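You operate a simulated robot arm through the tools that you are given. There is no shell and no other tool. Be economical: measure what you need, move in short steps, check, and stop when the job is done.

The job below is to be done with a simulated two-armed robot. You get a single attempt, and the scene is never put back.

Task
Wipe up the spill on the table with the striped cloth and put it back.

Only the result counts: the job must be done as asked and must still hold three seconds after the hand-in. Knocking over, shifting, dropping, spilling or breaking anything else fails it. Flat cloth is picked up by pressing the open fingertips on it (5 to 10 N) and closing them slowly along it; thin cloth reads only 2 to 8 mm in the jaws.

Robot
Two 6-joint arms with two-finger grippers on one trunk, on a base that drives. Base frame: it is fixed to the floor where the robot stands at the start and does not move with it; the origin is under the middle of the robot, x ahead of it, y to its left, z up; the surface under the hand at the start is at about z = 740. Readings come in mm, degrees, newtons and seconds.
The left shoulder is at the start at [60, 144, 825], the right one opposite. With the tool pointing down near the work surface each hand reaches from about 320 to 720 mm from the robot's upright axis, wherever it stands, measured 20 degrees to its own side. Payload 2.45 kg a hand.
The tool frame of a hand sits at the grasp point between the pads (the TCP): z along the fingers, y along the line on which they close. The tips reach 26 mm beyond it. The gripper opens to 96 mm. The gripper's body begins 69 mm behind the TCP.
Orientation is that of the tool frame in the base frame, as a unit quaternion [x, y, z, w]. With the fingers straight down and closing along the base's y, the tool's x points along the base's -x, its y along +y and its z along -z.

Tools
- The arms move only by the tool play_rows. It takes "left_plan", "right_plan" or both (then of equal length, played together; a hand with none holds still); each is a list that holds one entry, the list of rows, each a list of 7 numbers: the shift along the base's x, y, z in cm, then the turn, a rotation vector about the base's x, y, z in degrees, then the finger opening in cm, from 0 to 9.6. In form: [[[dx, dy, dz, wx, wy, wz, hand], ...]]. A call has 1 to 8 rows; each row shifts and turns the commanded pose from where the row before left it. Each row takes 0.2 s and may step no farther than 50 mm and 8.6 degrees from the row before; otherwise, or with a gripper value out of range, the whole call is refused. Where a pose cannot be reached the arm comes as near as it can. A force on the tool above 40 N (or 10 N above the force at the start of the call, whichever is more), or a blocked arm, ends the call early, and 0.2 s more pass. The fingers move at their own pace and stop on an object; they squeeze with about 28 N. The grip force told is the motor's: it shows also when the fingers shut on nothing. Time passes only in rows, and 0.2 s behind the last, so rows that do not move let the fingers close. It gives the time, the measured TCP pose, the force on the tool (base axes), the opening and the grip force at its end, in the units of the frame above (readings bear some noise), with the torque about the TCP (base axes, N m) and any sound that the robot's microphone picked up, and new pictures: "show" is both (left out), scene, wrist or none (wrist: the cameras of the hands that moved).
- Cameras (640 x 400 px; columns grow to the right, rows downward): "scene" is now at [122.4, 30.1, 1437.2]; the picture's right is [0.34, -0.94, -0.00], its down [-0.73, -0.26, -0.62] and it looks along [0.59, 0.21, -0.78] (base axes); focal length 275 px, centre (320, 200). "left" rides on the left gripper at [81, -3, -98] in its tool frame; the picture's right is [0.04, 1.00, 0.00], its down [-0.73, 0.03, -0.68] and it looks along [-0.68, 0.03, 0.73] (tool axes); focal length 256 px, centre (320, 200). "right" rides on the right gripper at [81, 3, -98] in its tool frame; the picture's right is [-0.04, 1.00, 0.00], its down [-0.73, -0.03, -0.68] and it looks along [-0.68, -0.03, 0.73] (tool axes); focal length 256 px, centre (320, 200). There is no depth. A picture from a camera that has moved, and an enlarged one, comes with that camera's place and axes in the base frame and with its lens. The place of the scene camera against the robot may be out by one fixed shift of up to 25 mm in any direction.
- raise_lower(by): slides the trunk up (or, below 0, down) by that many mm; the arms and the scene camera ride with it, the base frame stays. It gives what a move gives, with no picture.
- base_move(legs): drives the robot by 1 to 6 legs, each [ahead, turn to the left] in mm and degrees, along the robot's own axes; the way and the turn of a leg run together, so that a leg with both is an arc; at most 1500 mm and 180 degrees a leg. The arms and the cameras ride along, it lands a little off, and it stops where it bumps. It gives what a move gives, and a new picture of the scene camera.
- aim_head(pan, tilt): turns the head with the scene camera to pan (to the left, within 86 degrees either way) and tilt (down, from -29 to 69), counted from straight ahead of the robot. It gives what a move gives, and a new picture of the scene camera.
- inspect(camera, box): a new picture of the part [left, top, right, bottom] of that camera's present view, enlarged. The clock stands still meanwhile.
- job_done(): hands the job in; it is judged then, once.

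Go step by step. Nothing tells you exact positions but the pictures and the camera data: compare them with the known pose of the tool, close in by small moves and look again before you grip or let go. The budget is 120 turns and 260 pictures, counting those below and the enlarged ones. Unless the task says otherwise, let go and move clear before handing in, and close with one line.

The tools are called by a JSON object that holds its "method" and its "body". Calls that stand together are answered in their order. play_rows: Moves the arms, as the interface text tells. Its arguments: {"type":"object","properties":{"left_plan":{"type":"array","items":{"type":"array","items":{"type":"array","items":{"type":"number"}}}},"right_plan":{"type":"array","items":{"type":"array","items":{"type":"array","items":{"type":"number"}}}},"show":{"type":"string","enum":["both","scene","wrist","none"]}},"required":[]} The other tools are called the same way: raise_lower (by) slides the trunk up or down; base_move (legs) drives the base; aim_head (pan, tilt) turns the head that bears the scene camera; inspect (camera, box) takes an enlarged picture of a part of a camera's view; job_done () hands the job in.

At the start:

```text
t: 0.0
left_tool_pos: [342.7, 264.7, 1019.8]
left_tcp_rot: [-0.002, 1.0, 0.001, 0.002]
left_force: [0.1, -0.1, 0.6]
left_moment: [0.02, -0.02, -0.02]
left_width: 96.0
left_grip_force: 0.0
right_tool_pos: [435.6, -52.9, 1028.3]
right_tcp_rot: [-0.003, 1.0, 0.0, 0.0]
right_force: [1.4, -0.2, 0.4]
right_moment: [0.02, 0.01, 0.0]
right_width: 96.1
right_grip_force: 0.1
trunk travel left (down, up): [-450.0, 140.0]
robot x, y, heading: [0.6, -0.2, 0.2]
head pan, tilt: [19.8, 51.3]
```

scene: 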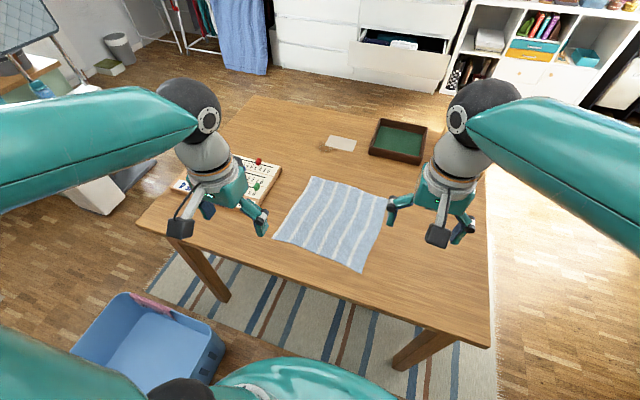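
right: 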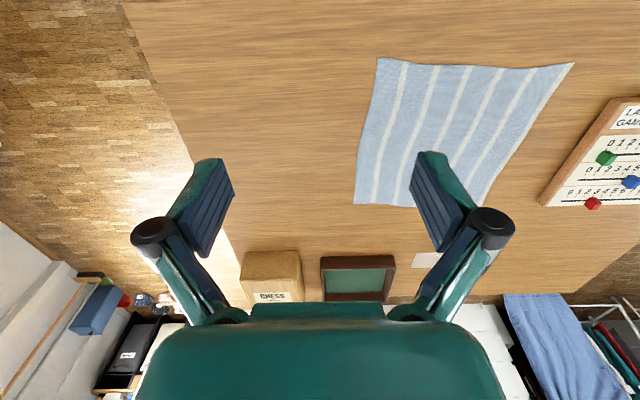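
left: 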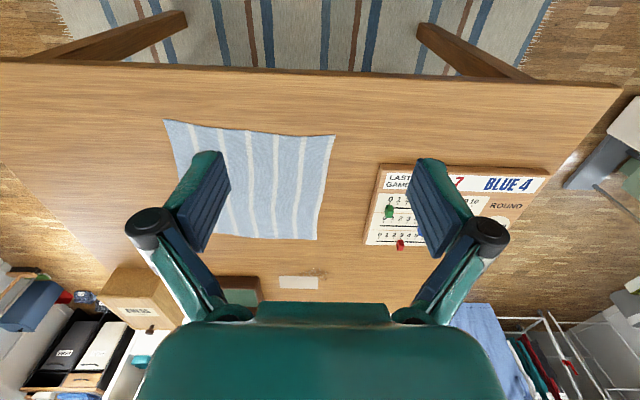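

I see a striped cloth lying flat on the table, a scoreboard, a tray and a white card or patch behind it. I'll enlarge the pictures to find the spill.

{"method": "inspect", "body": {"camera": "scene", "box": [240, 90, 440, 215]}}

{"method": "inspect", "body": {"camera": "left", "box": [80, 200, 400, 400]}}

{"method": "inspect", "body": {"camera": "scene", "box": [240, 150, 500, 312]}}

```text
3.20 times, centred on (340, 152) of scene
camera zoom: at [122.4, 30.1, 1437.2], right [0.34, -0.94, 0.0], down [-0.73, -0.26, -0.62], along [0.59, 0.21, -0.78], focal length 879 px, centre (256, 352)
```

zoom: 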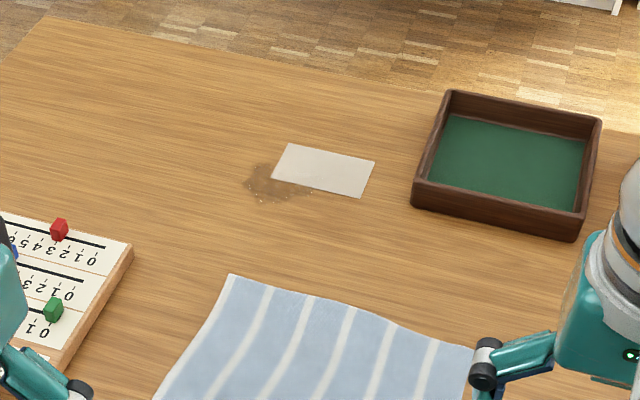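

```text
2.00 times, centred on (240, 300) of left
camera zoom: at [261.2, 260.2, 1117.7], right [-0.05, 1.0, 0.0], down [0.73, 0.03, 0.68], along [0.68, 0.03, -0.73], focal length 512 px, centre (480, 0)
```

zoom: 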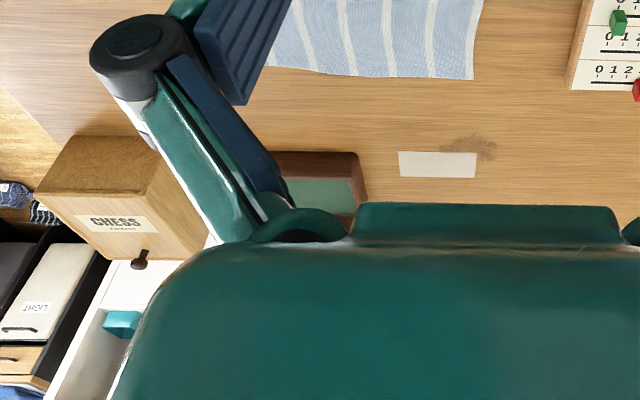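

```text
2.46 times, centred on (370, 231) of scene
camera zoom: at [122.4, 30.1, 1437.2], right [0.34, -0.94, 0.0], down [-0.73, -0.26, -0.62], along [0.59, 0.21, -0.78], focal length 676 px, centre (197, 124)
```

zoom: 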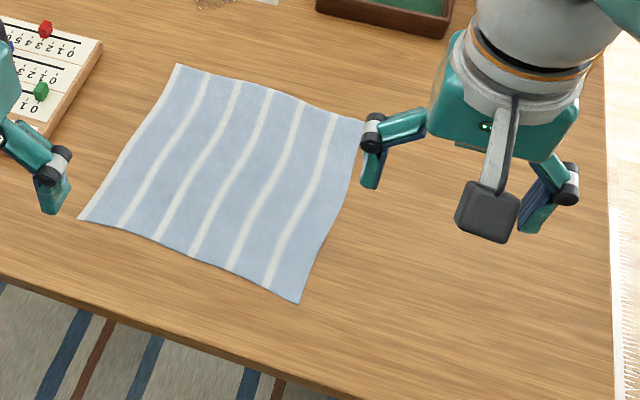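

The brown spill is around (890, 275), partly next to or under a white card. That is out of reach, so I'll have to drive ahead; first I'll check the clearance in front of the base.

{"method": "aim_head", "body": {"pan": 0, "tilt": 69}}

{"method": "inspect", "body": {"camera": "left", "box": [240, 250, 360, 325]}}

```text
t: 0.8
left_tool_pos: [345.0, 264.8, 1019.4]
left_tcp_rot: [-0.003, 1.0, 0.001, 0.002]
left_force: [-0.3, -0.1, 0.2]
left_moment: [-0.02, 0.02, -0.02]
left_width: 96.0
left_grip_force: 0.1
right_tool_pos: [436.5, -51.1, 1029.5]
right_tcp_rot: [-0.003, 1.0, 0.0, -0.001]
right_force: [-0.3, 0.0, 0.8]
right_moment: [0.01, 0.02, -0.02]
right_width: 96.2
right_grip_force: 0.1
trunk travel left (down, up): [-450.0, 140.0]
robot x, y, heading: [1.0, 0.2, -0.1]
head pan, tilt: [0.0, 68.8]
camera scene: at [107.1, 4.4, 1417.1], right [0.0, -1.0, 0.0], down [-0.93, 0.0, -0.36], along [0.36, 0.0, -0.93], focal length 275 px, centre (320, 200)
```

scene: 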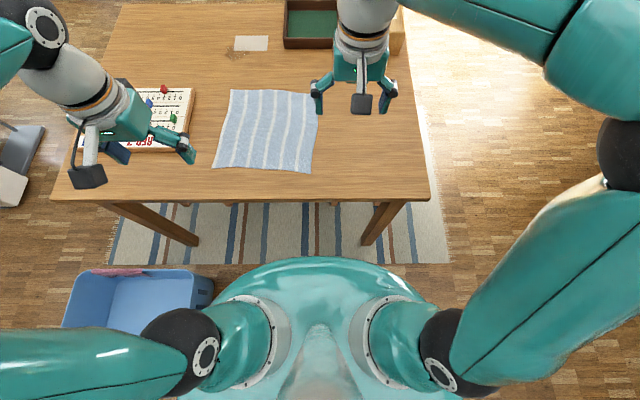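

```text
5.33 times, centred on (300, 288) of left
camera zoom: at [261.2, 260.2, 1118.2], right [-0.05, 1.0, 0.0], down [0.73, 0.03, 0.68], along [0.68, 0.03, -0.73], focal length 1365 px, centre (427, -267)
```

zoom: 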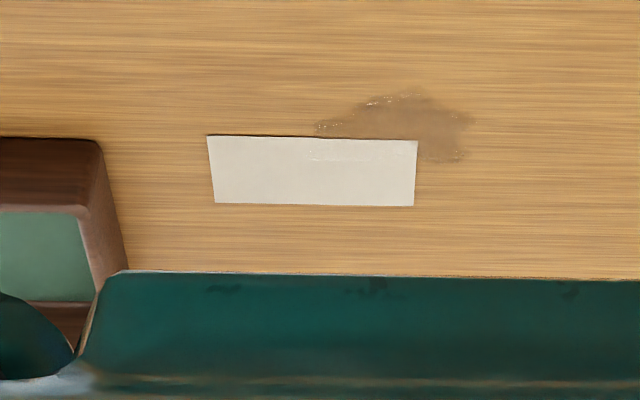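

The spill seems to run along and under the card's corner. The chest clears the table edge by about 170 mm, so I'll raise the trunk and drive ahead a little.

{"method": "raise_lower", "body": {"by": 120}}

{"method": "base_move", "body": {"legs": [[110, 0]]}}

```text
t: 2.3
left_tool_pos: [342.8, 264.3, 1140.0]
left_tcp_rot: [-0.003, 1.0, 0.0, 0.001]
left_force: [0.0, -0.1, -0.4]
left_moment: [0.05, -0.01, -0.02]
left_width: 95.8
left_grip_force: 0.2
right_tool_pos: [435.9, -51.7, 1148.6]
right_tcp_rot: [-0.002, 1.0, 0.0, 0.001]
right_force: [0.3, 0.7, 0.3]
right_moment: [0.01, 0.03, 0.0]
right_width: 96.0
right_grip_force: 0.0
trunk travel left (down, up): [-570.0, 20.0]
robot x, y, heading: [1.7, 0.2, -0.2]
head pan, tilt: [0.0, 68.8]
```

```text
t: 3.5
left_tool_pos: [456.9, 263.9, 1140.1]
left_tcp_rot: [-0.002, 1.0, 0.0, 0.001]
left_force: [0.2, 0.2, -0.1]
left_moment: [0.0, 0.03, -0.02]
left_width: 95.8
left_grip_force: 0.1
right_tool_pos: [550.3, -52.6, 1147.4]
right_tcp_rot: [-0.002, 1.0, 0.0, -0.001]
right_force: [0.2, -0.2, -1.0]
right_moment: [0.02, 0.05, -0.02]
right_width: 96.1
right_grip_force: 0.1
trunk travel left (down, up): [-570.0, 20.0]
robot x, y, heading: [110.3, -1.2, -0.3]
head pan, tilt: [0.0, 68.8]
camera scene: at [220.8, 4.3, 1536.9], right [0.0, -1.0, 0.0], down [-0.93, 0.0, -0.36], along [0.36, 0.0, -0.93], focal length 275 px, centre (320, 200)
```

scene: 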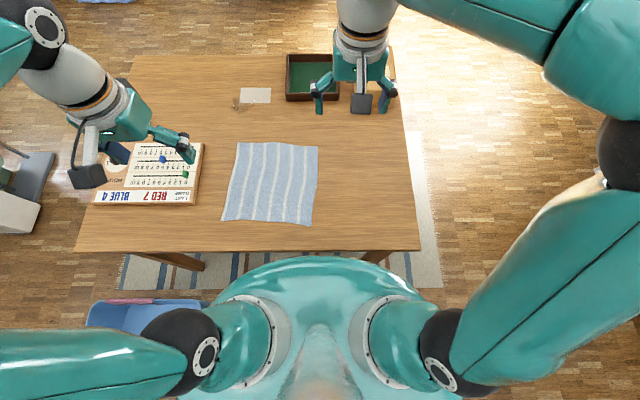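

The base now stands close to the table with clearance left. I'll bring the left hand forward and down to get a close view of the spill and card.

{"method": "play_rows", "body": {"left_plan": [[[3.3, 0.2, -3.1, 0, 0, 0, 9.6], [3.3, 0.2, -3.1, 0, 0, 0, 9.6], [3.3, 0.2, -3.1, 0, 0, 0, 9.6], [3.3, 0.2, -3.1, 0, 0, 0, 9.6], [3.3, 0.2, -3.1, 0, 0, 0, 9.6], [3.3, 0.2, -3.1, 0, 0, 0, 9.6], [3.3, 0.2, -3.1, 0, 0, 0, 9.6]]], "show": "wrist"}}

{"method": "inspect", "body": {"camera": "left", "box": [220, 110, 420, 235]}}

```text
t: 5.1
left_tool_pos: [691.4, 277.1, 923.0]
left_tcp_rot: [-0.002, 1.0, 0.002, 0.0]
left_force: [-0.7, -0.1, 0.3]
left_moment: [-0.02, 0.01, -0.02]
left_width: 96.1
left_grip_force: 0.1
right_tool_pos: [550.3, -53.5, 1148.9]
right_tcp_rot: [-0.002, 1.0, -0.001, -0.001]
right_force: [0.3, 0.3, -0.5]
right_moment: [0.01, -0.01, -0.03]
right_width: 95.9
right_grip_force: 0.0
trunk travel left (down, up): [-570.0, 20.0]
robot x, y, heading: [111.4, 1.8, -0.2]
head pan, tilt: [0.0, 68.8]
camera left: at [607.6, 271.8, 1020.0], right [-0.04, 1.0, 0.0], down [0.73, 0.03, 0.68], along [0.68, 0.03, -0.73], focal length 256 px, centre (320, 200)
```

left: 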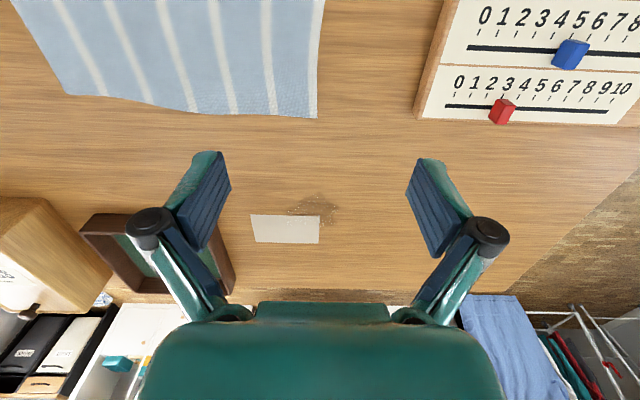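

```text
3.20 times, centred on (320, 172) of left
camera zoom: at [607.6, 271.8, 1020.0], right [-0.04, 1.0, 0.0], down [0.73, 0.03, 0.68], along [0.68, 0.03, -0.73], focal length 819 px, centre (320, 288)
```

zoom: 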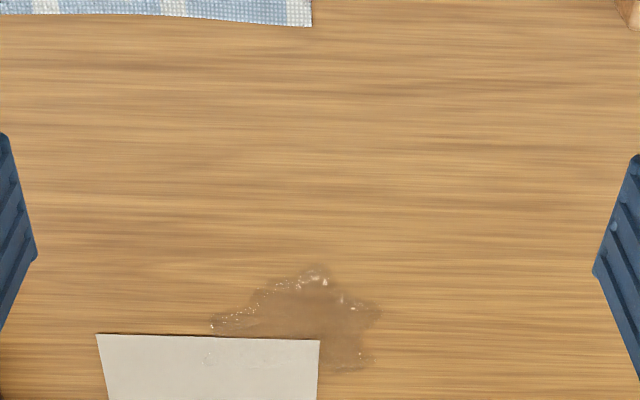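

{"method": "inspect", "body": {"camera": "left", "box": [240, 180, 352, 250]}}

```text
5.71 times, centred on (296, 215) of left
camera zoom: at [607.6, 271.8, 1020.0], right [-0.04, 1.0, 0.0], down [0.73, 0.03, 0.68], along [0.68, 0.03, -0.73], focal length 1463 px, centre (457, 114)
```

zoom: 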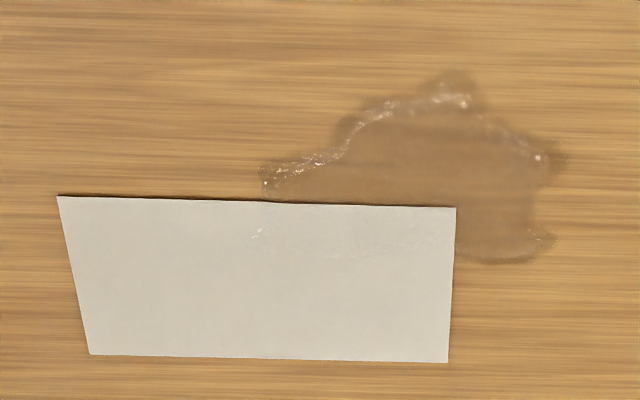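

The spill does run under the card's corner. I'll test how far the left hand can reach towards it, staying above the table.

{"method": "play_rows", "body": {"left_plan": [[[4, 0, -1.5, 0, 0, 0, 9.6], [4, 0, -1.5, 0, 0, 0, 9.6], [4, 0, -1.5, 0, 0, 0, 9.6], [4, 0, -1.5, 0, 0, 0, 9.6], [4, 0, -1.5, 0, 0, 0, 9.6], [4, 0, -1.5, 0, 0, 0, 9.6]]], "show": "both"}}

```text
t: 6.5
left_tool_pos: [792.7, 265.4, 859.5]
left_tcp_rot: [-0.001, 1.0, 0.001, 0.0]
left_force: [-0.6, -0.3, 0.5]
left_moment: [-0.03, -0.03, -0.02]
left_width: 96.0
left_grip_force: 0.0
left hand out of reach, approached as far as the arm can: row 3, 4, 5, 6
right_tool_pos: [547.9, -52.9, 1148.6]
right_tcp_rot: [-0.001, 1.0, 0.001, -0.001]
right_force: [-0.1, 0.2, -0.3]
right_moment: [0.03, -0.03, 0.03]
right_width: 96.0
right_grip_force: 0.1
trunk travel left (down, up): [-570.0, 20.0]
robot x, y, heading: [112.4, 3.0, 0.0]
head pan, tilt: [0.0, 68.8]
camera scene: at [218.9, 4.0, 1537.0], right [0.0, -1.0, 0.0], down [-0.93, 0.0, -0.36], along [0.36, 0.0, -0.93], focal length 275 px, centre (320, 200)
camera left: at [710.8, 261.4, 956.5], right [-0.04, 1.0, 0.0], down [0.73, 0.03, 0.68], along [0.68, 0.03, -0.73], focal length 256 px, centre (320, 200)
```

scene: 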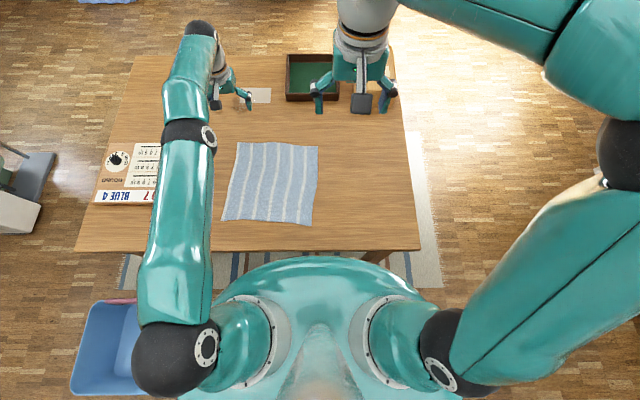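
left: 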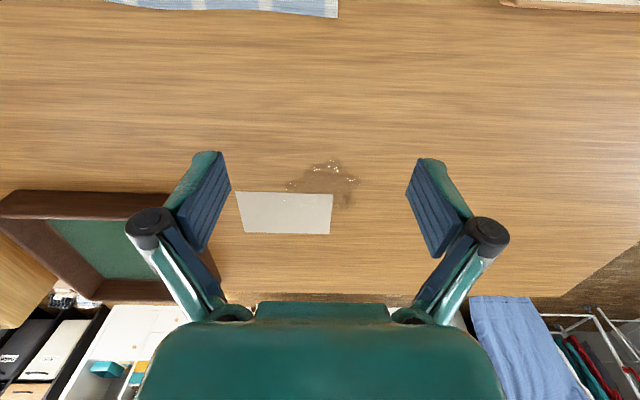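

Straight-down reach ends at about x = 793, short of the spill at about (883, 275). To learn how close the body can get to the table, I'll turn the right hand around so that its camera looks back at the torso.

{"method": "play_rows", "body": {"right_plan": [[[0, 0, 0, 0, 0, 8.5, 9.6], [0, 0, 0, 0, 0, 8.5, 9.6], [0, 0, 0, 0, 0, 8.5, 9.6], [0, 0, 0, 0, 0, 8.5, 9.6], [0, 0, 0, 0, 0, 8.5, 9.6], [0, 0, 0, 0, 0, 8.5, 9.6], [0, 0, 0, 0, 0, 8.5, 9.6], [0, 0, 0, 0, 0, 8.5, 9.6]]], "show": "none"}}

{"method": "play_rows", "body": {"right_plan": [[[0, 0, 0, 0, 0, 8.5, 9.6], [0, 0, 0, 0, 0, 8.5, 9.6], [0, 0, 0, 0, 0, 8.5, 9.6], [0, 0, 0, 0, 0, 8.5, 9.6], [0, 0, 0, 0, 0, 8.5, 9.6], [0, 0, 0, 0, 0, 8.5, 9.6], [0, 0, 0, 0, 0, 8.5, 9.6], [0, 0, 0, 0, 0, 8.5, 9.6]]], "show": "wrist"}}

```text
t: 8.3
left_tool_pos: [792.6, 265.7, 858.4]
left_tcp_rot: [-0.002, 1.0, 0.002, 0.001]
left_force: [0.5, -0.3, -0.1]
left_moment: [-0.01, 0.01, 0.01]
left_width: 95.7
left_grip_force: 0.1
right_tool_pos: [548.7, -53.3, 1150.8]
right_tcp_rot: [-0.562, 0.827, 0.0, 0.0]
right_force: [0.1, 0.1, 0.6]
right_moment: [0.0, 0.0, 0.02]
right_width: 95.9
right_grip_force: 0.1
trunk travel left (down, up): [-570.0, 20.0]
robot x, y, heading: [110.5, -1.3, -0.2]
head pan, tilt: [0.0, 68.8]
```

```text
t: 10.1
left_tool_pos: [794.4, 267.1, 858.5]
left_tcp_rot: [-0.002, 1.0, 0.001, 0.0]
left_force: [0.1, -0.3, -0.3]
left_moment: [-0.01, 0.01, 0.01]
left_width: 95.9
left_grip_force: 0.1
right_tool_pos: [549.1, -53.4, 1150.0]
right_tcp_rot: [0.928, -0.371, -0.001, 0.0]
right_force: [0.4, -0.2, -0.7]
right_moment: [0.01, -0.01, -0.01]
right_width: 96.0
right_grip_force: 0.1
trunk travel left (down, up): [-570.0, 20.0]
robot x, y, heading: [112.0, 0.5, -0.1]
head pan, tilt: [0.0, 68.8]
camera right: at [605.3, -111.6, 1246.9], right [-0.72, -0.7, 0.0], down [-0.51, 0.53, 0.68], along [-0.47, 0.49, -0.73], focal length 256 px, centre (320, 200)
```

right: 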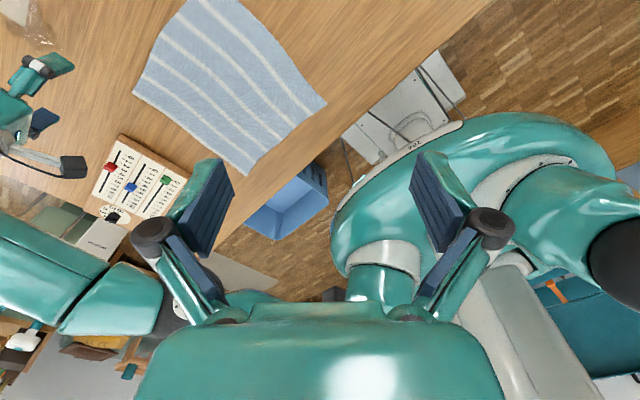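

{"method": "raise_lower", "body": {"by": 20}}

{"method": "inspect", "body": {"camera": "right", "box": [300, 20, 620, 220]}}

```text
t: 10.8
left_tool_pos: [794.6, 266.7, 877.3]
left_tcp_rot: [-0.002, 1.0, 0.0, 0.001]
left_force: [-0.3, -0.5, -0.9]
left_moment: [0.0, 0.02, 0.03]
left_width: 96.0
left_grip_force: 0.0
right_tool_pos: [549.1, -53.3, 1169.8]
right_tcp_rot: [0.928, -0.373, 0.0, 0.001]
right_force: [-0.3, 0.1, -0.1]
right_moment: [0.01, 0.03, 0.0]
right_width: 96.4
right_grip_force: 0.0
trunk travel left (down, up): [-590.0, 0.0]
robot x, y, heading: [108.1, 2.2, -0.2]
head pan, tilt: [0.0, 68.8]
```

```text
2.00 times, centred on (460, 120) of right
camera zoom: at [605.5, -111.7, 1266.8], right [-0.72, -0.69, 0.0], down [-0.51, 0.53, 0.68], along [-0.47, 0.49, -0.73], focal length 512 px, centre (40, 360)
```

zoom: 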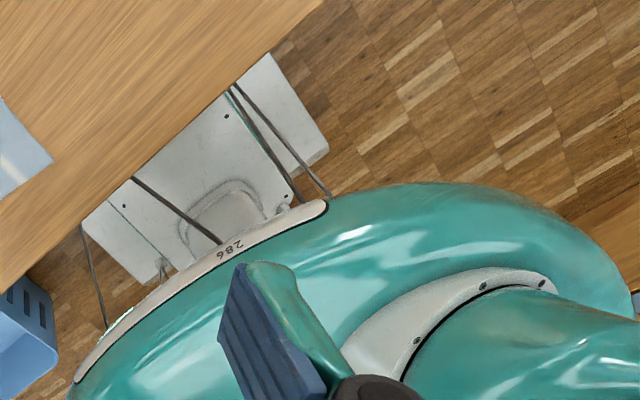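

The torso's underside (about z 890) clears the table, but the body still can't get close enough to the card from this side. I plan to work from the far side, so I'll tuck the arms in and look at the room for a route.

{"method": "play_rows", "body": {"left_plan": [[[-4.5, 0, 2, 0, 0, 0, 9.6], [-4.5, 0, 2, 0, 0, 0, 9.6], [-4.5, 0, 2, 0, 0, 0, 9.6], [-4.5, 0, 2, 0, 0, 0, 9.6], [-4.5, 0, 2, 0, 0, 0, 9.6], [-4.5, 0, 2, 0, 0, 0, 9.6], [-4.5, 0, 2, 0, 0, 0, 9.6], [-2, 0, 0, 0, 0, 0, 9.6]]], "right_plan": [[[-2, 0, 0, 0, 0, -8.5, 9.6], [-2, 0, 0, 0, 0, -8.5, 9.6], [-2, 0, 0, 0, 0, -8.5, 9.6], [-2, 0, 0, 0, 0, -8.5, 9.6], [-2, 0, 0, 0, 0, -8.5, 9.6], [0, 0, 0, 0, 0, -8.5, 9.6], [0, 0, 0, 0, 0, -8.5, 9.6], [0, 0, 0, 0, 0, -8.5, 9.6]]], "show": "none"}}

{"method": "play_rows", "body": {"right_plan": [[[0, 0, 0, 0, 0, -8.5, 9.6], [0, 0, 0, 0, 0, -8.5, 9.6], [0, 0, 0, 0, 0, -8.5, 9.6], [0, 0, 0, 0, 0, -8.5, 9.6], [0, 0, 0, 0, 0, -8.5, 9.6], [0, 0, 0, 0, 0, -8.5, 9.6], [0, 0, 0, 0, 0, -8.5, 9.6], [0, 0, 0, 0, 0, -8.5, 9.6]]], "show": "none"}}

{"method": "aim_head", "body": {"pan": -50, "tilt": 30}}

{"method": "aim_head", "body": {"pan": 0, "tilt": 25}}

```text
t: 12.6
left_tool_pos: [458.9, 266.4, 1017.3]
left_tcp_rot: [-0.002, 1.0, 0.001, 0.0]
left_force: [0.0, 0.0, -0.8]
left_moment: [0.01, 0.04, -0.01]
left_width: 95.8
left_grip_force: 0.0
right_tool_pos: [448.4, -53.1, 1170.3]
right_tcp_rot: [-0.56, 0.828, 0.0, 0.0]
right_force: [-1.3, 0.0, -0.1]
right_moment: [-0.01, -0.02, 0.0]
right_width: 96.2
right_grip_force: 0.0
trunk travel left (down, up): [-590.0, 0.0]
robot x, y, heading: [107.6, 1.4, 0.1]
head pan, tilt: [0.0, 68.8]
```

```text
t: 14.4
left_tool_pos: [460.3, 265.6, 1016.6]
left_tcp_rot: [-0.002, 1.0, 0.0, 0.002]
left_force: [-0.5, 0.2, -0.1]
left_moment: [0.05, 0.0, 0.0]
left_width: 95.9
left_grip_force: 0.0
right_tool_pos: [447.0, -53.5, 1169.7]
right_tcp_rot: [-0.001, 1.0, 0.001, 0.0]
right_force: [0.1, -0.9, -0.2]
right_moment: [-0.02, 0.01, 0.01]
right_width: 95.9
right_grip_force: 0.0
trunk travel left (down, up): [-590.0, 0.0]
robot x, y, heading: [109.8, -1.6, -0.1]
head pan, tilt: [0.0, 68.8]
```

```text
t: 15.6
left_tool_pos: [460.5, 264.6, 1017.8]
left_tcp_rot: [-0.002, 1.0, 0.002, 0.001]
left_force: [-0.2, 0.0, -0.9]
left_moment: [0.01, 0.01, -0.01]
left_width: 95.7
left_grip_force: 0.0
right_tool_pos: [446.8, -52.5, 1169.2]
right_tcp_rot: [-0.003, 1.0, 0.0, -0.001]
right_force: [-0.2, 0.5, 0.5]
right_moment: [0.0, -0.02, 0.01]
right_width: 96.0
right_grip_force: 0.1
trunk travel left (down, up): [-590.0, 0.0]
robot x, y, heading: [112.9, 2.9, -0.1]
head pan, tilt: [-50.0, 30.0]
camera scene: at [220.9, -65.1, 1608.4], right [-0.77, -0.64, 0.0], down [-0.32, 0.38, -0.87], along [0.56, -0.66, -0.5], focal length 275 px, centre (320, 200)
```

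scene: 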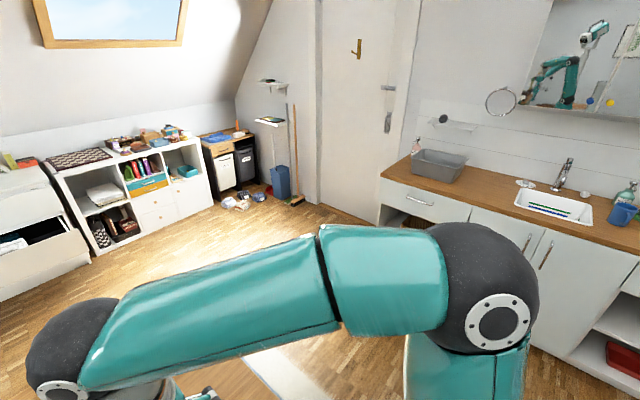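

```text
t: 16.8
left_tool_pos: [459.8, 264.8, 1017.3]
left_tcp_rot: [-0.001, 1.0, 0.002, 0.002]
left_force: [0.1, -0.4, 0.2]
left_moment: [-0.02, -0.02, -0.02]
left_width: 96.1
left_grip_force: 0.0
right_tool_pos: [446.9, -53.6, 1169.4]
right_tcp_rot: [-0.003, 1.0, 0.0, 0.001]
right_force: [-0.3, -0.4, 0.6]
right_moment: [-0.01, -0.01, -0.01]
right_width: 95.9
right_grip_force: 0.1
trunk travel left (down, up): [-590.0, 0.0]
robot x, y, heading: [108.8, -1.3, -0.2]
head pan, tilt: [0.0, 25.0]
camera scene: at [255.0, 4.0, 1616.5], right [0.0, -1.0, 0.0], down [-0.42, 0.0, -0.91], along [0.91, 0.0, -0.42], focal length 275 px, centre (320, 200)
```

scene: 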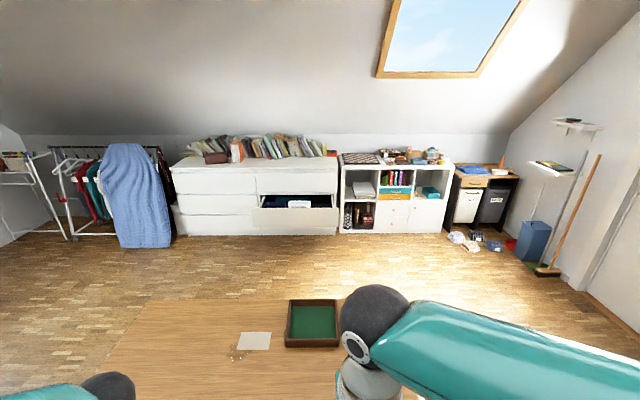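

The floor on the right and far sides is clear. I'll drive around the right side of the table.

{"method": "base_move", "body": {"legs": [[-200, 0], [0, -90], [800, 0], [0, 90], [1500, 0]]}}

```text
t: 21.7
left_tool_pos: [264.6, -270.2, 1018.6]
left_tcp_rot: [0.607, 0.795, 0.001, 0.002]
left_force: [0.2, -0.4, -0.7]
left_moment: [0.03, -0.04, -0.01]
left_width: 96.1
left_grip_force: 0.0
right_tool_pos: [-47.6, -341.7, 1169.3]
right_tcp_rot: [0.606, 0.796, 0.001, 0.0]
right_force: [0.1, 0.2, 0.5]
right_moment: [0.02, -0.07, -0.02]
right_width: 95.8
right_grip_force: 0.1
trunk travel left (down, up): [-590.0, 0.0]
robot x, y, heading: [-44.8, 10.8, -75.8]
head pan, tilt: [0.0, 25.0]
stopped in leg 2: the robot was blocked; the commanded pose is now the measured one
camera scene: at [-17.8, -136.7, 1616.4], right [-0.97, -0.25, 0.0], down [-0.1, 0.41, -0.91], along [0.22, -0.88, -0.42], focal length 275 px, centre (320, 200)
```

scene: 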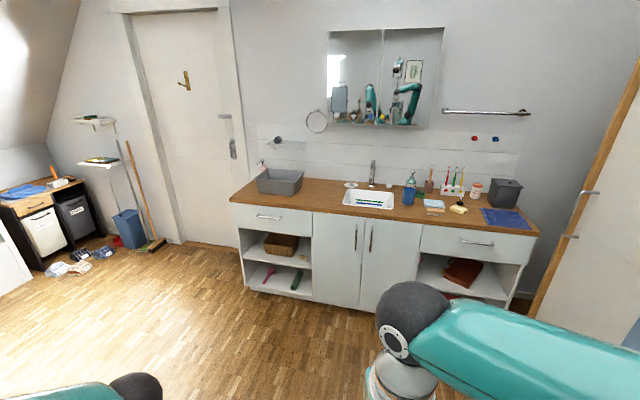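

The turn was blocked partway. I'll look around the base before doing anything else.

{"method": "aim_head", "body": {"pan": 86, "tilt": 60}}

{"method": "aim_head", "body": {"pan": -86, "tilt": 50}}

```text
t: 23.3
left_tool_pos: [267.0, -269.2, 1018.4]
left_tcp_rot: [0.606, 0.795, 0.0, 0.001]
left_force: [0.7, 0.5, -0.3]
left_moment: [0.02, 0.0, -0.02]
left_width: 95.8
left_grip_force: 0.0
right_tool_pos: [-46.0, -341.5, 1170.9]
right_tcp_rot: [0.606, 0.796, 0.001, 0.0]
right_force: [0.8, 0.0, 0.0]
right_moment: [0.02, -0.01, -0.05]
right_width: 95.8
right_grip_force: 0.1
trunk travel left (down, up): [-590.0, 0.0]
robot x, y, heading: [-43.7, 8.3, -75.6]
head pan, tilt: [85.9, 60.0]
camera scene: at [28.6, -33.8, 1566.5], right [0.18, -0.98, 0.0], down [-0.85, -0.15, -0.5], along [0.49, 0.09, -0.87], focal length 275 px, centre (320, 200)
```

scene: 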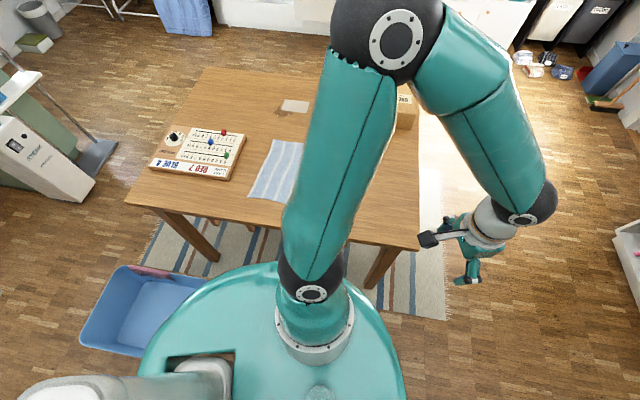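

```text
t: 25.9
left_tool_pos: [266.8, -269.6, 1018.1]
left_tcp_rot: [0.606, 0.796, 0.0, 0.001]
left_force: [0.5, -0.7, 0.6]
left_moment: [-0.01, -0.02, -0.01]
left_width: 96.0
left_grip_force: 0.1
right_tool_pos: [-43.8, -340.3, 1170.5]
right_tcp_rot: [0.606, 0.796, 0.0, 0.0]
right_force: [0.1, -0.2, -0.5]
right_moment: [-0.02, -0.02, 0.0]
right_width: 95.7
right_grip_force: 0.1
trunk travel left (down, up): [-590.0, 0.0]
robot x, y, heading: [-39.5, 8.4, -75.6]
head pan, tilt: [-85.9, 50.0]
camera scene: at [-110.1, -69.9, 1579.0], right [-0.32, 0.95, 0.0], down [0.73, 0.24, -0.64], along [-0.61, -0.2, -0.77], focal length 275 px, centre (320, 200)
```

scene: 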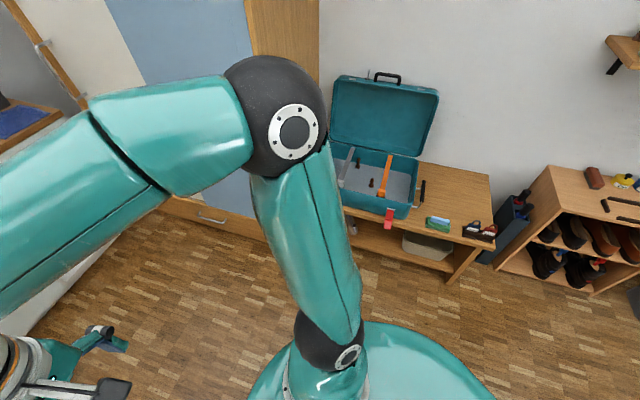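

The crate near the robot's rear blocked the turn. I'll drive away from it first and then continue.

{"method": "base_move", "body": {"legs": [[150, 0], [0, -28], [600, 0], [0, 104], [1500, 0]]}}

```text
t: 35.1
left_tool_pos: [275.1, -688.3, 1019.3]
left_tcp_rot: [0.265, 0.964, -0.002, 0.001]
left_force: [0.3, -0.2, 0.1]
left_moment: [-0.02, 0.01, 0.0]
left_width: 96.1
left_grip_force: 0.1
right_tool_pos: [100.0, -954.5, 1171.0]
right_tcp_rot: [0.265, 0.964, 0.0, 0.0]
right_force: [1.3, -0.2, -0.5]
right_moment: [-0.07, 0.06, -0.01]
right_width: 95.9
right_grip_force: 0.0
trunk travel left (down, up): [-590.0, 0.0]
robot x, y, heading: [-167.5, -733.4, -30.6]
head pan, tilt: [-85.9, 50.0]
stopped in leg 4: the robot was blocked; the commanded pose is now the measured one
camera scene: at [-155.2, -827.9, 1579.2], right [-0.9, 0.44, 0.0], down [0.34, 0.69, -0.64], along [-0.29, -0.58, -0.76], focal length 275 px, centre (320, 200)
```

scene: 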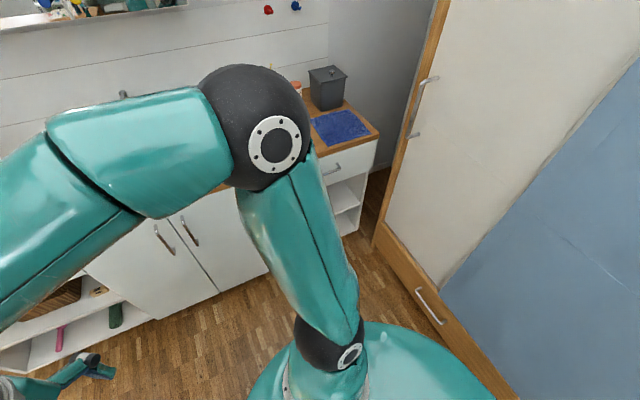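

The rear touched the wardrobe. I'll move forward, then straighten out.

{"method": "base_move", "body": {"legs": [[200, 0], [0, 32], [700, 0]]}}

{"method": "aim_head", "body": {"pan": 40, "tilt": 45}}

```text
t: 41.9
left_tool_pos: [1035.9, -544.6, 1018.8]
left_tcp_rot: [-0.009, 1.0, 0.001, 0.001]
left_force: [-0.4, -0.9, 0.5]
left_moment: [-0.04, 0.01, 0.02]
left_width: 95.9
left_grip_force: 0.0
right_tool_pos: [1028.0, -863.6, 1171.7]
right_tcp_rot: [-0.01, 1.0, 0.0, -0.001]
right_force: [0.9, 0.0, -0.5]
right_moment: [0.01, -0.03, 0.0]
right_width: 96.3
right_grip_force: 0.0
trunk travel left (down, up): [-590.0, 0.0]
robot x, y, heading: [685.9, -809.0, 1.3]
head pan, tilt: [-85.9, 50.0]
camera scene: at [744.9, -882.1, 1579.0], right [-1.0, -0.1, 0.0], down [-0.07, 0.76, -0.64], along [0.06, -0.64, -0.77], focal length 275 px, centre (320, 200)
```

scene: 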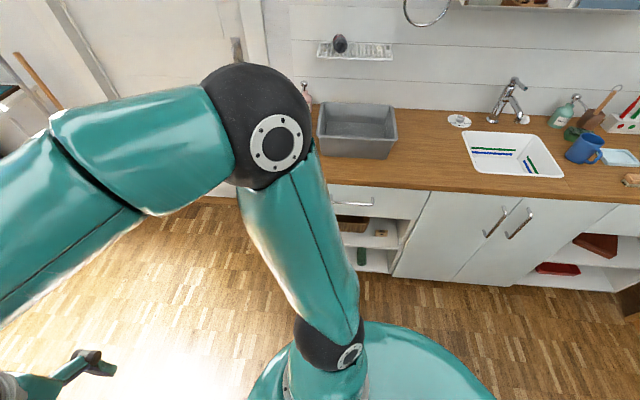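

```text
t: 43.9
left_tool_pos: [1034.6, -544.0, 1019.8]
left_tcp_rot: [-0.01, 1.0, 0.002, 0.001]
left_force: [-0.1, -0.3, 0.2]
left_moment: [-0.02, -0.01, -0.02]
left_width: 96.0
left_grip_force: 0.0
right_tool_pos: [1026.3, -862.8, 1172.2]
right_tcp_rot: [-0.01, 1.0, 0.0, 0.0]
right_force: [0.5, -0.8, -0.8]
right_moment: [0.0, -0.01, 0.02]
right_width: 95.9
right_grip_force: 0.0
trunk travel left (down, up): [-590.0, 0.0]
robot x, y, heading: [688.4, -811.0, 1.5]
head pan, tilt: [40.0, 45.0]
camera scene: at [798.0, -751.4, 1585.9], right [0.66, -0.75, 0.0], down [-0.53, -0.47, -0.71], along [0.53, 0.47, -0.71], focal length 275 px, centre (320, 200)
```

scene: 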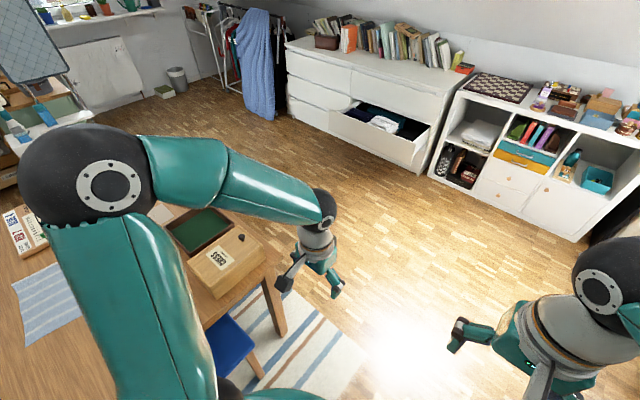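

The way round to the far side is open. I'll continue behind the table and turn to face it.

{"method": "base_move", "body": {"legs": [[890, 0], [0, 89], [930, 0], [0, 90]]}}

{"method": "aim_head", "body": {"pan": 0, "tilt": 60}}

```text
t: 52.1
left_tool_pos: [1450.5, -377.2, 1019.0]
left_tcp_rot: [-0.605, 0.796, -0.001, 0.0]
left_force: [-0.8, -0.1, 1.1]
left_moment: [-0.03, -0.05, 0.01]
left_width: 96.3
left_grip_force: 0.1
right_tool_pos: [1753.9, -474.4, 1173.4]
right_tcp_rot: [-0.606, 0.795, 0.0, 0.001]
right_force: [-0.3, 0.5, 1.0]
right_moment: [-0.03, -0.05, -0.02]
right_width: 96.0
right_grip_force: 0.1
trunk travel left (down, up): [-590.0, 0.0]
robot x, y, heading: [1646.9, -797.3, 76.0]
head pan, tilt: [40.0, 45.0]
stopped in leg 2: the robot was blocked; the commanded pose is now the measured one
camera scene: at [1612.2, -663.0, 1585.6], right [0.9, 0.44, 0.0], down [0.31, -0.64, -0.71], along [-0.31, 0.63, -0.71], focal length 275 px, centre (320, 200)
```

scene: 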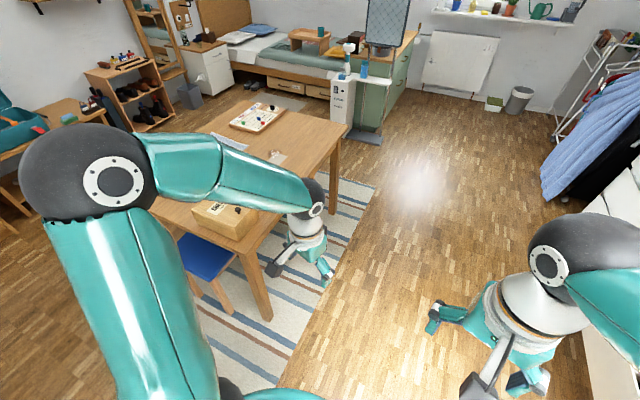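

```text
t: 53.2
left_tool_pos: [1452.4, -379.4, 1019.7]
left_tcp_rot: [-0.606, 0.796, 0.0, -0.001]
left_force: [-0.6, -0.6, -0.2]
left_moment: [-0.01, 0.02, -0.01]
left_width: 96.0
left_grip_force: 0.0
right_tool_pos: [1755.4, -475.4, 1173.9]
right_tcp_rot: [-0.606, 0.796, 0.0, -0.001]
right_force: [0.2, 0.3, 0.4]
right_moment: [0.04, -0.02, -0.01]
right_width: 96.3
right_grip_force: 0.0
trunk travel left (down, up): [-590.0, 0.0]
robot x, y, heading: [1647.2, -803.8, 76.2]
head pan, tilt: [0.0, 60.0]
camera scene: at [1667.9, -673.1, 1566.4], right [0.97, -0.24, 0.0], down [-0.21, -0.84, -0.5], along [0.12, 0.49, -0.87], focal length 275 px, centre (320, 200)
```

scene: 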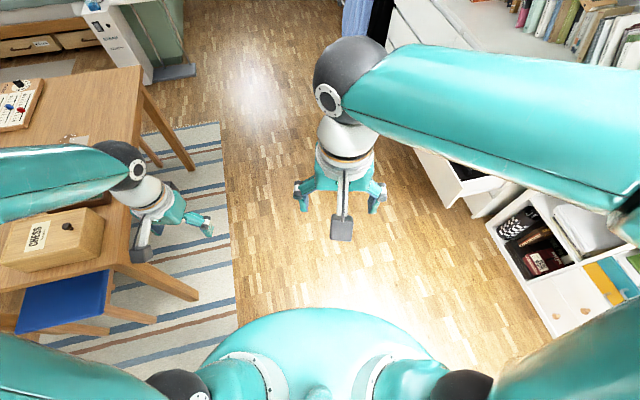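

The turns stall at about 75° per leg, so I'll use smaller ones.

{"method": "base_move", "body": {"legs": [[0, 17], [930, 0], [0, 45], [0, 45]]}}

```text
t: 63.0
left_tool_pos: [1150.7, -46.5, 1018.9]
left_tcp_rot: [0.988, -0.153, -0.001, -0.001]
left_force: [-0.1, -1.5, 0.0]
left_moment: [0.02, 0.01, 0.01]
left_width: 95.9
left_grip_force: 0.2
right_tool_pos: [1259.1, 253.2, 1173.7]
right_tcp_rot: [0.989, -0.151, 0.001, -0.001]
right_force: [-0.5, -1.5, 0.2]
right_moment: [0.06, -0.02, -0.01]
right_width: 95.9
right_grip_force: 0.1
trunk travel left (down, up): [-590.0, 0.0]
robot x, y, heading: [1594.5, 170.2, 165.6]
head pan, tilt: [0.0, 60.0]
stopped in leg 4: the robot was blocked; the commanded pose is now the measured one
camera scene: at [1459.1, 205.3, 1566.3], right [0.25, 0.97, 0.0], down [0.84, -0.22, -0.5], along [-0.48, 0.13, -0.87], focal length 275 px, centre (320, 200)
```

scene: 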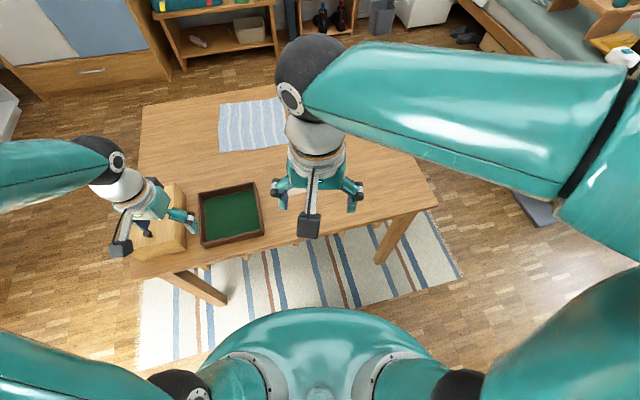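

I'm behind the table now. I'll adjust my heading and come closer.

{"method": "base_move", "body": {"legs": [[50, 0], [0, 30], [100, 0], [0, -14]]}}

```text
t: 67.2
left_tool_pos: [1085.2, -171.0, 1022.2]
left_tcp_rot: [1.0, -0.014, -0.001, 0.001]
left_force: [0.0, 0.0, -0.4]
left_moment: [-0.02, -0.01, -0.01]
left_width: 96.3
left_grip_force: 0.0
right_tool_pos: [1107.5, 147.6, 1174.0]
right_tcp_rot: [1.0, -0.013, 0.001, 0.001]
right_force: [-0.5, -0.4, 0.8]
right_moment: [0.01, -0.01, 0.02]
right_width: 95.9
right_grip_force: 0.1
trunk travel left (down, up): [-590.0, 0.0]
robot x, y, heading: [1446.5, 163.9, -178.6]
head pan, tilt: [0.0, 60.0]
camera scene: at [1314.7, 162.5, 1566.5], right [-0.02, 1.0, 0.0], down [0.87, 0.02, -0.5], along [-0.5, -0.01, -0.87], focal length 275 px, centre (320, 200)
```

scene: 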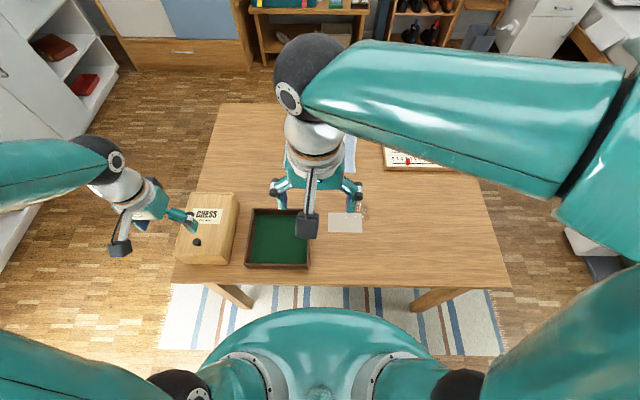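

{"method": "base_move", "body": {"legs": [[35, 0]]}}

{"method": "play_rows", "body": {"right_plan": [[[0, 1.5, -4, 0, 0, 0, 9.6], [0, 1.5, -4, 0, 0, 0, 9.6], [0, 1.5, -4, 0, 0, 0, 9.6], [0, 1.5, -4, 0, 0, 0, 9.6], [0, 1.5, -4, 0, 0, 0, 9.6], [0, 1.5, -4, 0, 0, 0, 9.6]]], "show": "wrist"}}

{"method": "inspect", "body": {"camera": "right", "box": [220, 130, 420, 255]}}

```text
t: 68.1
left_tool_pos: [1048.5, -172.6, 1021.9]
left_tcp_rot: [1.0, -0.013, 0.0, 0.001]
left_force: [0.3, 0.4, 1.0]
left_moment: [0.01, -0.06, 0.0]
left_width: 95.9
left_grip_force: 0.0
right_tool_pos: [1069.6, 145.0, 1174.0]
right_tcp_rot: [1.0, -0.012, 0.001, 0.0]
right_force: [-1.1, 0.1, -0.5]
right_moment: [-0.01, -0.07, -0.01]
right_width: 95.9
right_grip_force: 0.0
trunk travel left (down, up): [-590.0, 0.0]
robot x, y, heading: [1417.2, 158.4, -178.3]
head pan, tilt: [0.0, 60.0]
camera scene: at [1275.4, 161.1, 1566.2], right [-0.03, 1.0, 0.0], down [0.87, 0.02, -0.5], along [-0.5, -0.01, -0.87], focal length 275 px, centre (320, 200)
```

scene: 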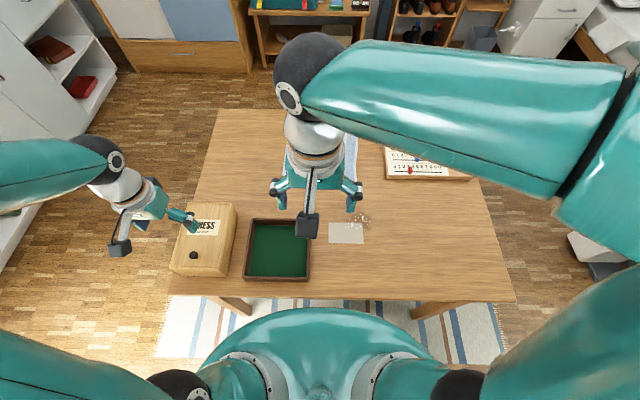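

```text
t: 69.5
left_tool_pos: [1049.1, -172.7, 1020.8]
left_tcp_rot: [1.0, -0.013, -0.001, 0.001]
left_force: [-0.3, 0.1, -0.4]
left_moment: [0.0, -0.05, 0.02]
left_width: 95.9
left_grip_force: 0.1
right_tool_pos: [1075.1, 238.7, 930.0]
right_tcp_rot: [1.0, -0.012, 0.001, 0.001]
right_force: [0.9, 0.4, 0.0]
right_moment: [-0.01, -0.03, -0.02]
right_width: 95.9
right_grip_force: 0.0
trunk travel left (down, up): [-590.0, 0.0]
robot x, y, heading: [1414.4, 158.1, -178.5]
head pan, tilt: [0.0, 60.0]
camera right: at [1155.1, 234.1, 1028.7], right [-0.06, -1.0, 0.0], down [-0.73, 0.05, 0.68], along [-0.68, 0.04, -0.74], focal length 256 px, centre (320, 200)
```

right: 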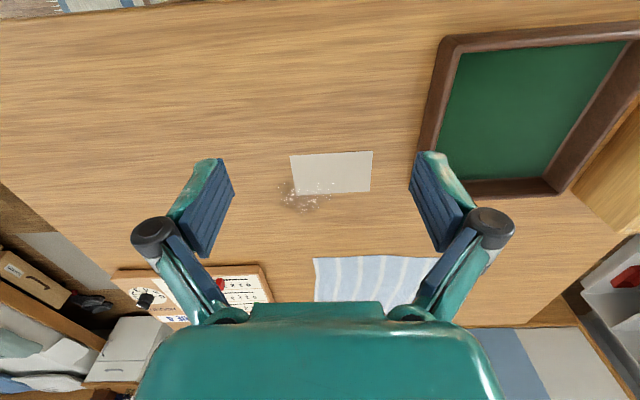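

```text
3.20 times, centred on (320, 192) of right
camera zoom: at [1155.1, 234.1, 1028.7], right [-0.06, -1.0, 0.0], down [-0.73, 0.05, 0.68], along [-0.68, 0.04, -0.74], focal length 819 px, centre (320, 224)
```

zoom: 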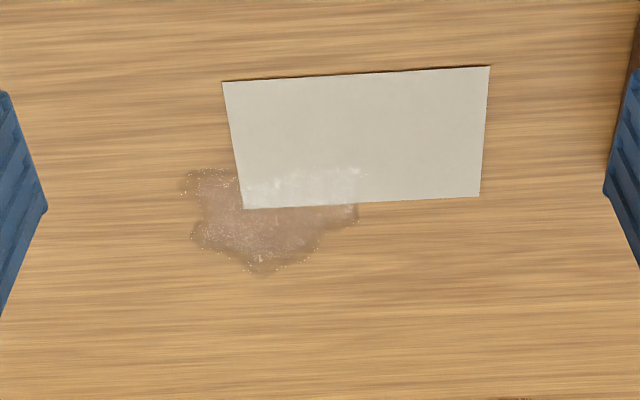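

The card lies at x 902–972, y 175–285, with the spill (x 859–927, y 230–312) partly under it. I'll press two spread fingertips lightly on the card and slide it towards the robot, clear of the spill; first I'll hover over it.

{"method": "play_rows", "body": {"right_plan": [[[-3.4, -0.2, -3.2, 0, 0, 0, 6], [-3.4, -0.2, -3.2, 0, 0, 0, 6], [-3.3, -0.2, -3.2, 0, 0, 0, 6], [-3.2, -0.2, -3.2, 0, 0, 0, 6], [0, 0, -1.0, 0, 0, 0, 6]]], "show": "wrist"}}

```text
t: 70.7
left_tool_pos: [1050.3, -173.4, 1022.8]
left_tcp_rot: [1.0, -0.013, -0.001, 0.0]
left_force: [-0.5, 0.1, 0.4]
left_moment: [0.02, 0.03, 0.0]
left_width: 95.8
left_grip_force: 0.0
right_tool_pos: [939.4, 229.1, 795.3]
right_tcp_rot: [1.0, -0.013, 0.0, 0.001]
right_force: [-0.7, -1.4, 0.5]
right_moment: [0.0, 0.01, 0.0]
right_width: 59.9
right_grip_force: 0.1
trunk travel left (down, up): [-590.0, 0.0]
robot x, y, heading: [1418.2, 159.3, -178.9]
head pan, tilt: [0.0, 60.0]
camera right: at [1020.1, 224.3, 892.5], right [-0.06, -1.0, 0.0], down [-0.73, 0.05, 0.68], along [-0.68, 0.04, -0.73], focal length 256 px, centre (320, 200)
```

right: 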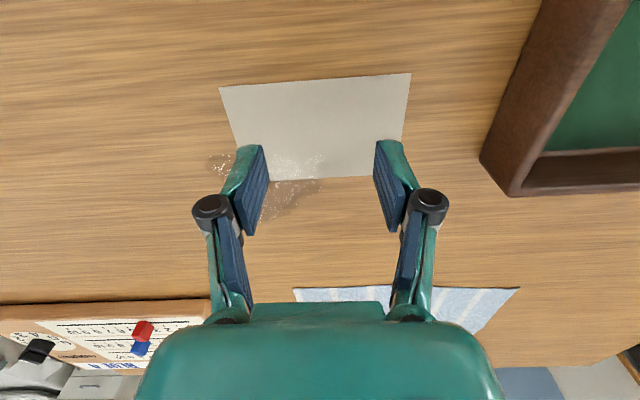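

{"method": "play_rows", "body": {"right_plan": [[[0, 0, -1.5, 0, 0, 0, 6], [0, 0, -0.8, 0, 0, 0, 6], [0, 0, -0.3, 0, 0, 0, 6], [0, 0, -0.2, 0, 0, 0, 6]]], "show": "none"}}

```text
t: 71.7
left_tool_pos: [1050.7, -173.0, 1022.5]
left_tcp_rot: [1.0, -0.013, -0.002, 0.001]
left_force: [-0.3, 0.6, 0.5]
left_moment: [-0.02, -0.02, -0.02]
left_width: 96.1
left_grip_force: 0.0
right_tool_pos: [938.6, 227.1, 767.3]
right_tcp_rot: [1.0, -0.012, 0.0, 0.0]
right_force: [-0.4, -0.2, 0.4]
right_moment: [-0.03, -0.01, 0.02]
right_width: 59.8
right_grip_force: 0.0
trunk travel left (down, up): [-590.0, 0.0]
robot x, y, heading: [1415.1, 159.5, -178.7]
head pan, tilt: [0.0, 60.0]
```

{"method": "play_rows", "body": {"right_plan": [[[0, 0, -0.2, 0, 0, 0, 6], [0, 0, -0.1, 0, 0, 0, 6]]], "show": "none"}}

```text
t: 72.3
left_tool_pos: [1050.4, -172.5, 1021.8]
left_tcp_rot: [1.0, -0.013, -0.001, 0.001]
left_force: [0.7, -0.1, -0.2]
left_moment: [-0.01, 0.0, -0.02]
left_width: 95.7
left_grip_force: 0.0
right_tool_pos: [939.1, 227.3, 764.6]
right_tcp_rot: [1.0, -0.013, 0.0, 0.001]
right_force: [0.3, -1.0, 0.4]
right_moment: [0.0, 0.0, 0.02]
right_width: 60.1
right_grip_force: 0.0
trunk travel left (down, up): [-590.0, 0.0]
robot x, y, heading: [1412.9, 161.7, -178.6]
head pan, tilt: [0.0, 60.0]
```

{"method": "play_rows", "body": {"right_plan": [[[0, 0, -0.2, 0, 0, 0, 6], [0, 0, -0.1, 0, 0, 0, 6]]], "show": "none"}}

```text
t: 72.9
left_tool_pos: [1049.5, -172.9, 1022.0]
left_tcp_rot: [1.0, -0.014, 0.0, 0.001]
left_force: [-0.6, -0.1, 0.4]
left_moment: [0.01, -0.02, -0.03]
left_width: 96.0
left_grip_force: 0.1
right_tool_pos: [938.3, 226.3, 763.1]
right_tcp_rot: [1.0, -0.012, -0.001, 0.001]
right_force: [0.8, 0.2, 6.1]
right_moment: [-0.01, -0.06, 0.03]
right_width: 60.8
right_grip_force: 0.3
trunk travel left (down, up): [-590.0, 0.0]
robot x, y, heading: [1416.6, 162.8, -178.8]
head pan, tilt: [0.0, 60.0]
```

Contact with 6 N. Now I'll drag the card about 96 mm towards the robot.

{"method": "play_rows", "body": {"right_plan": [[[1.2, 0, 0, 0, 0, 0, 6], [1.2, 0, 0, 0, 0, 0, 6], [1.2, 0, 0, 0, 0, 0, 6], [1.2, 0, 0, 0, 0, 0, 6], [1.2, 0, 0, 0, 0, 0, 6], [1.2, 0, 0, 0, 0, 0, 6], [1.2, 0, 0, 0, 0, 0, 6], [1.2, 0, 0, 0, 0, 0, 6]]], "show": "wrist"}}

```text
t: 74.7
left_tool_pos: [1050.5, -173.0, 1021.7]
left_tcp_rot: [1.0, -0.012, 0.0, 0.001]
left_force: [0.0, 0.4, 0.0]
left_moment: [0.01, -0.01, 0.0]
left_width: 96.0
left_grip_force: 0.1
right_tool_pos: [1036.5, 228.7, 763.1]
right_tcp_rot: [1.0, -0.014, -0.001, 0.001]
right_force: [-0.2, -0.3, -0.7]
right_moment: [0.01, 0.0, 0.01]
right_width: 60.1
right_grip_force: 0.1
trunk travel left (down, up): [-590.0, 0.0]
robot x, y, heading: [1414.4, 161.6, -178.5]
head pan, tilt: [0.0, 60.0]
camera right: at [1117.5, 223.0, 861.1], right [-0.07, -1.0, 0.0], down [-0.73, 0.05, 0.68], along [-0.68, 0.04, -0.73], focal length 256 px, centre (320, 200)
```

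right: 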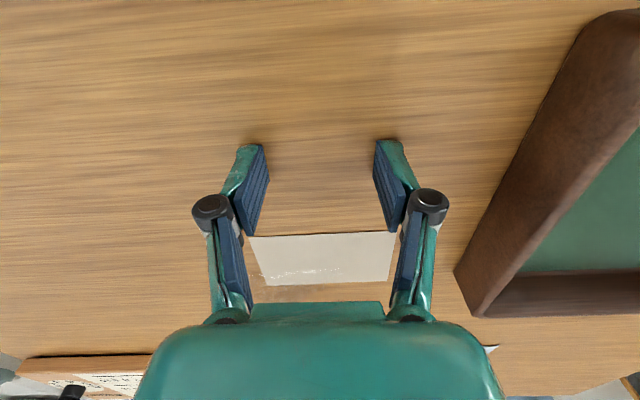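

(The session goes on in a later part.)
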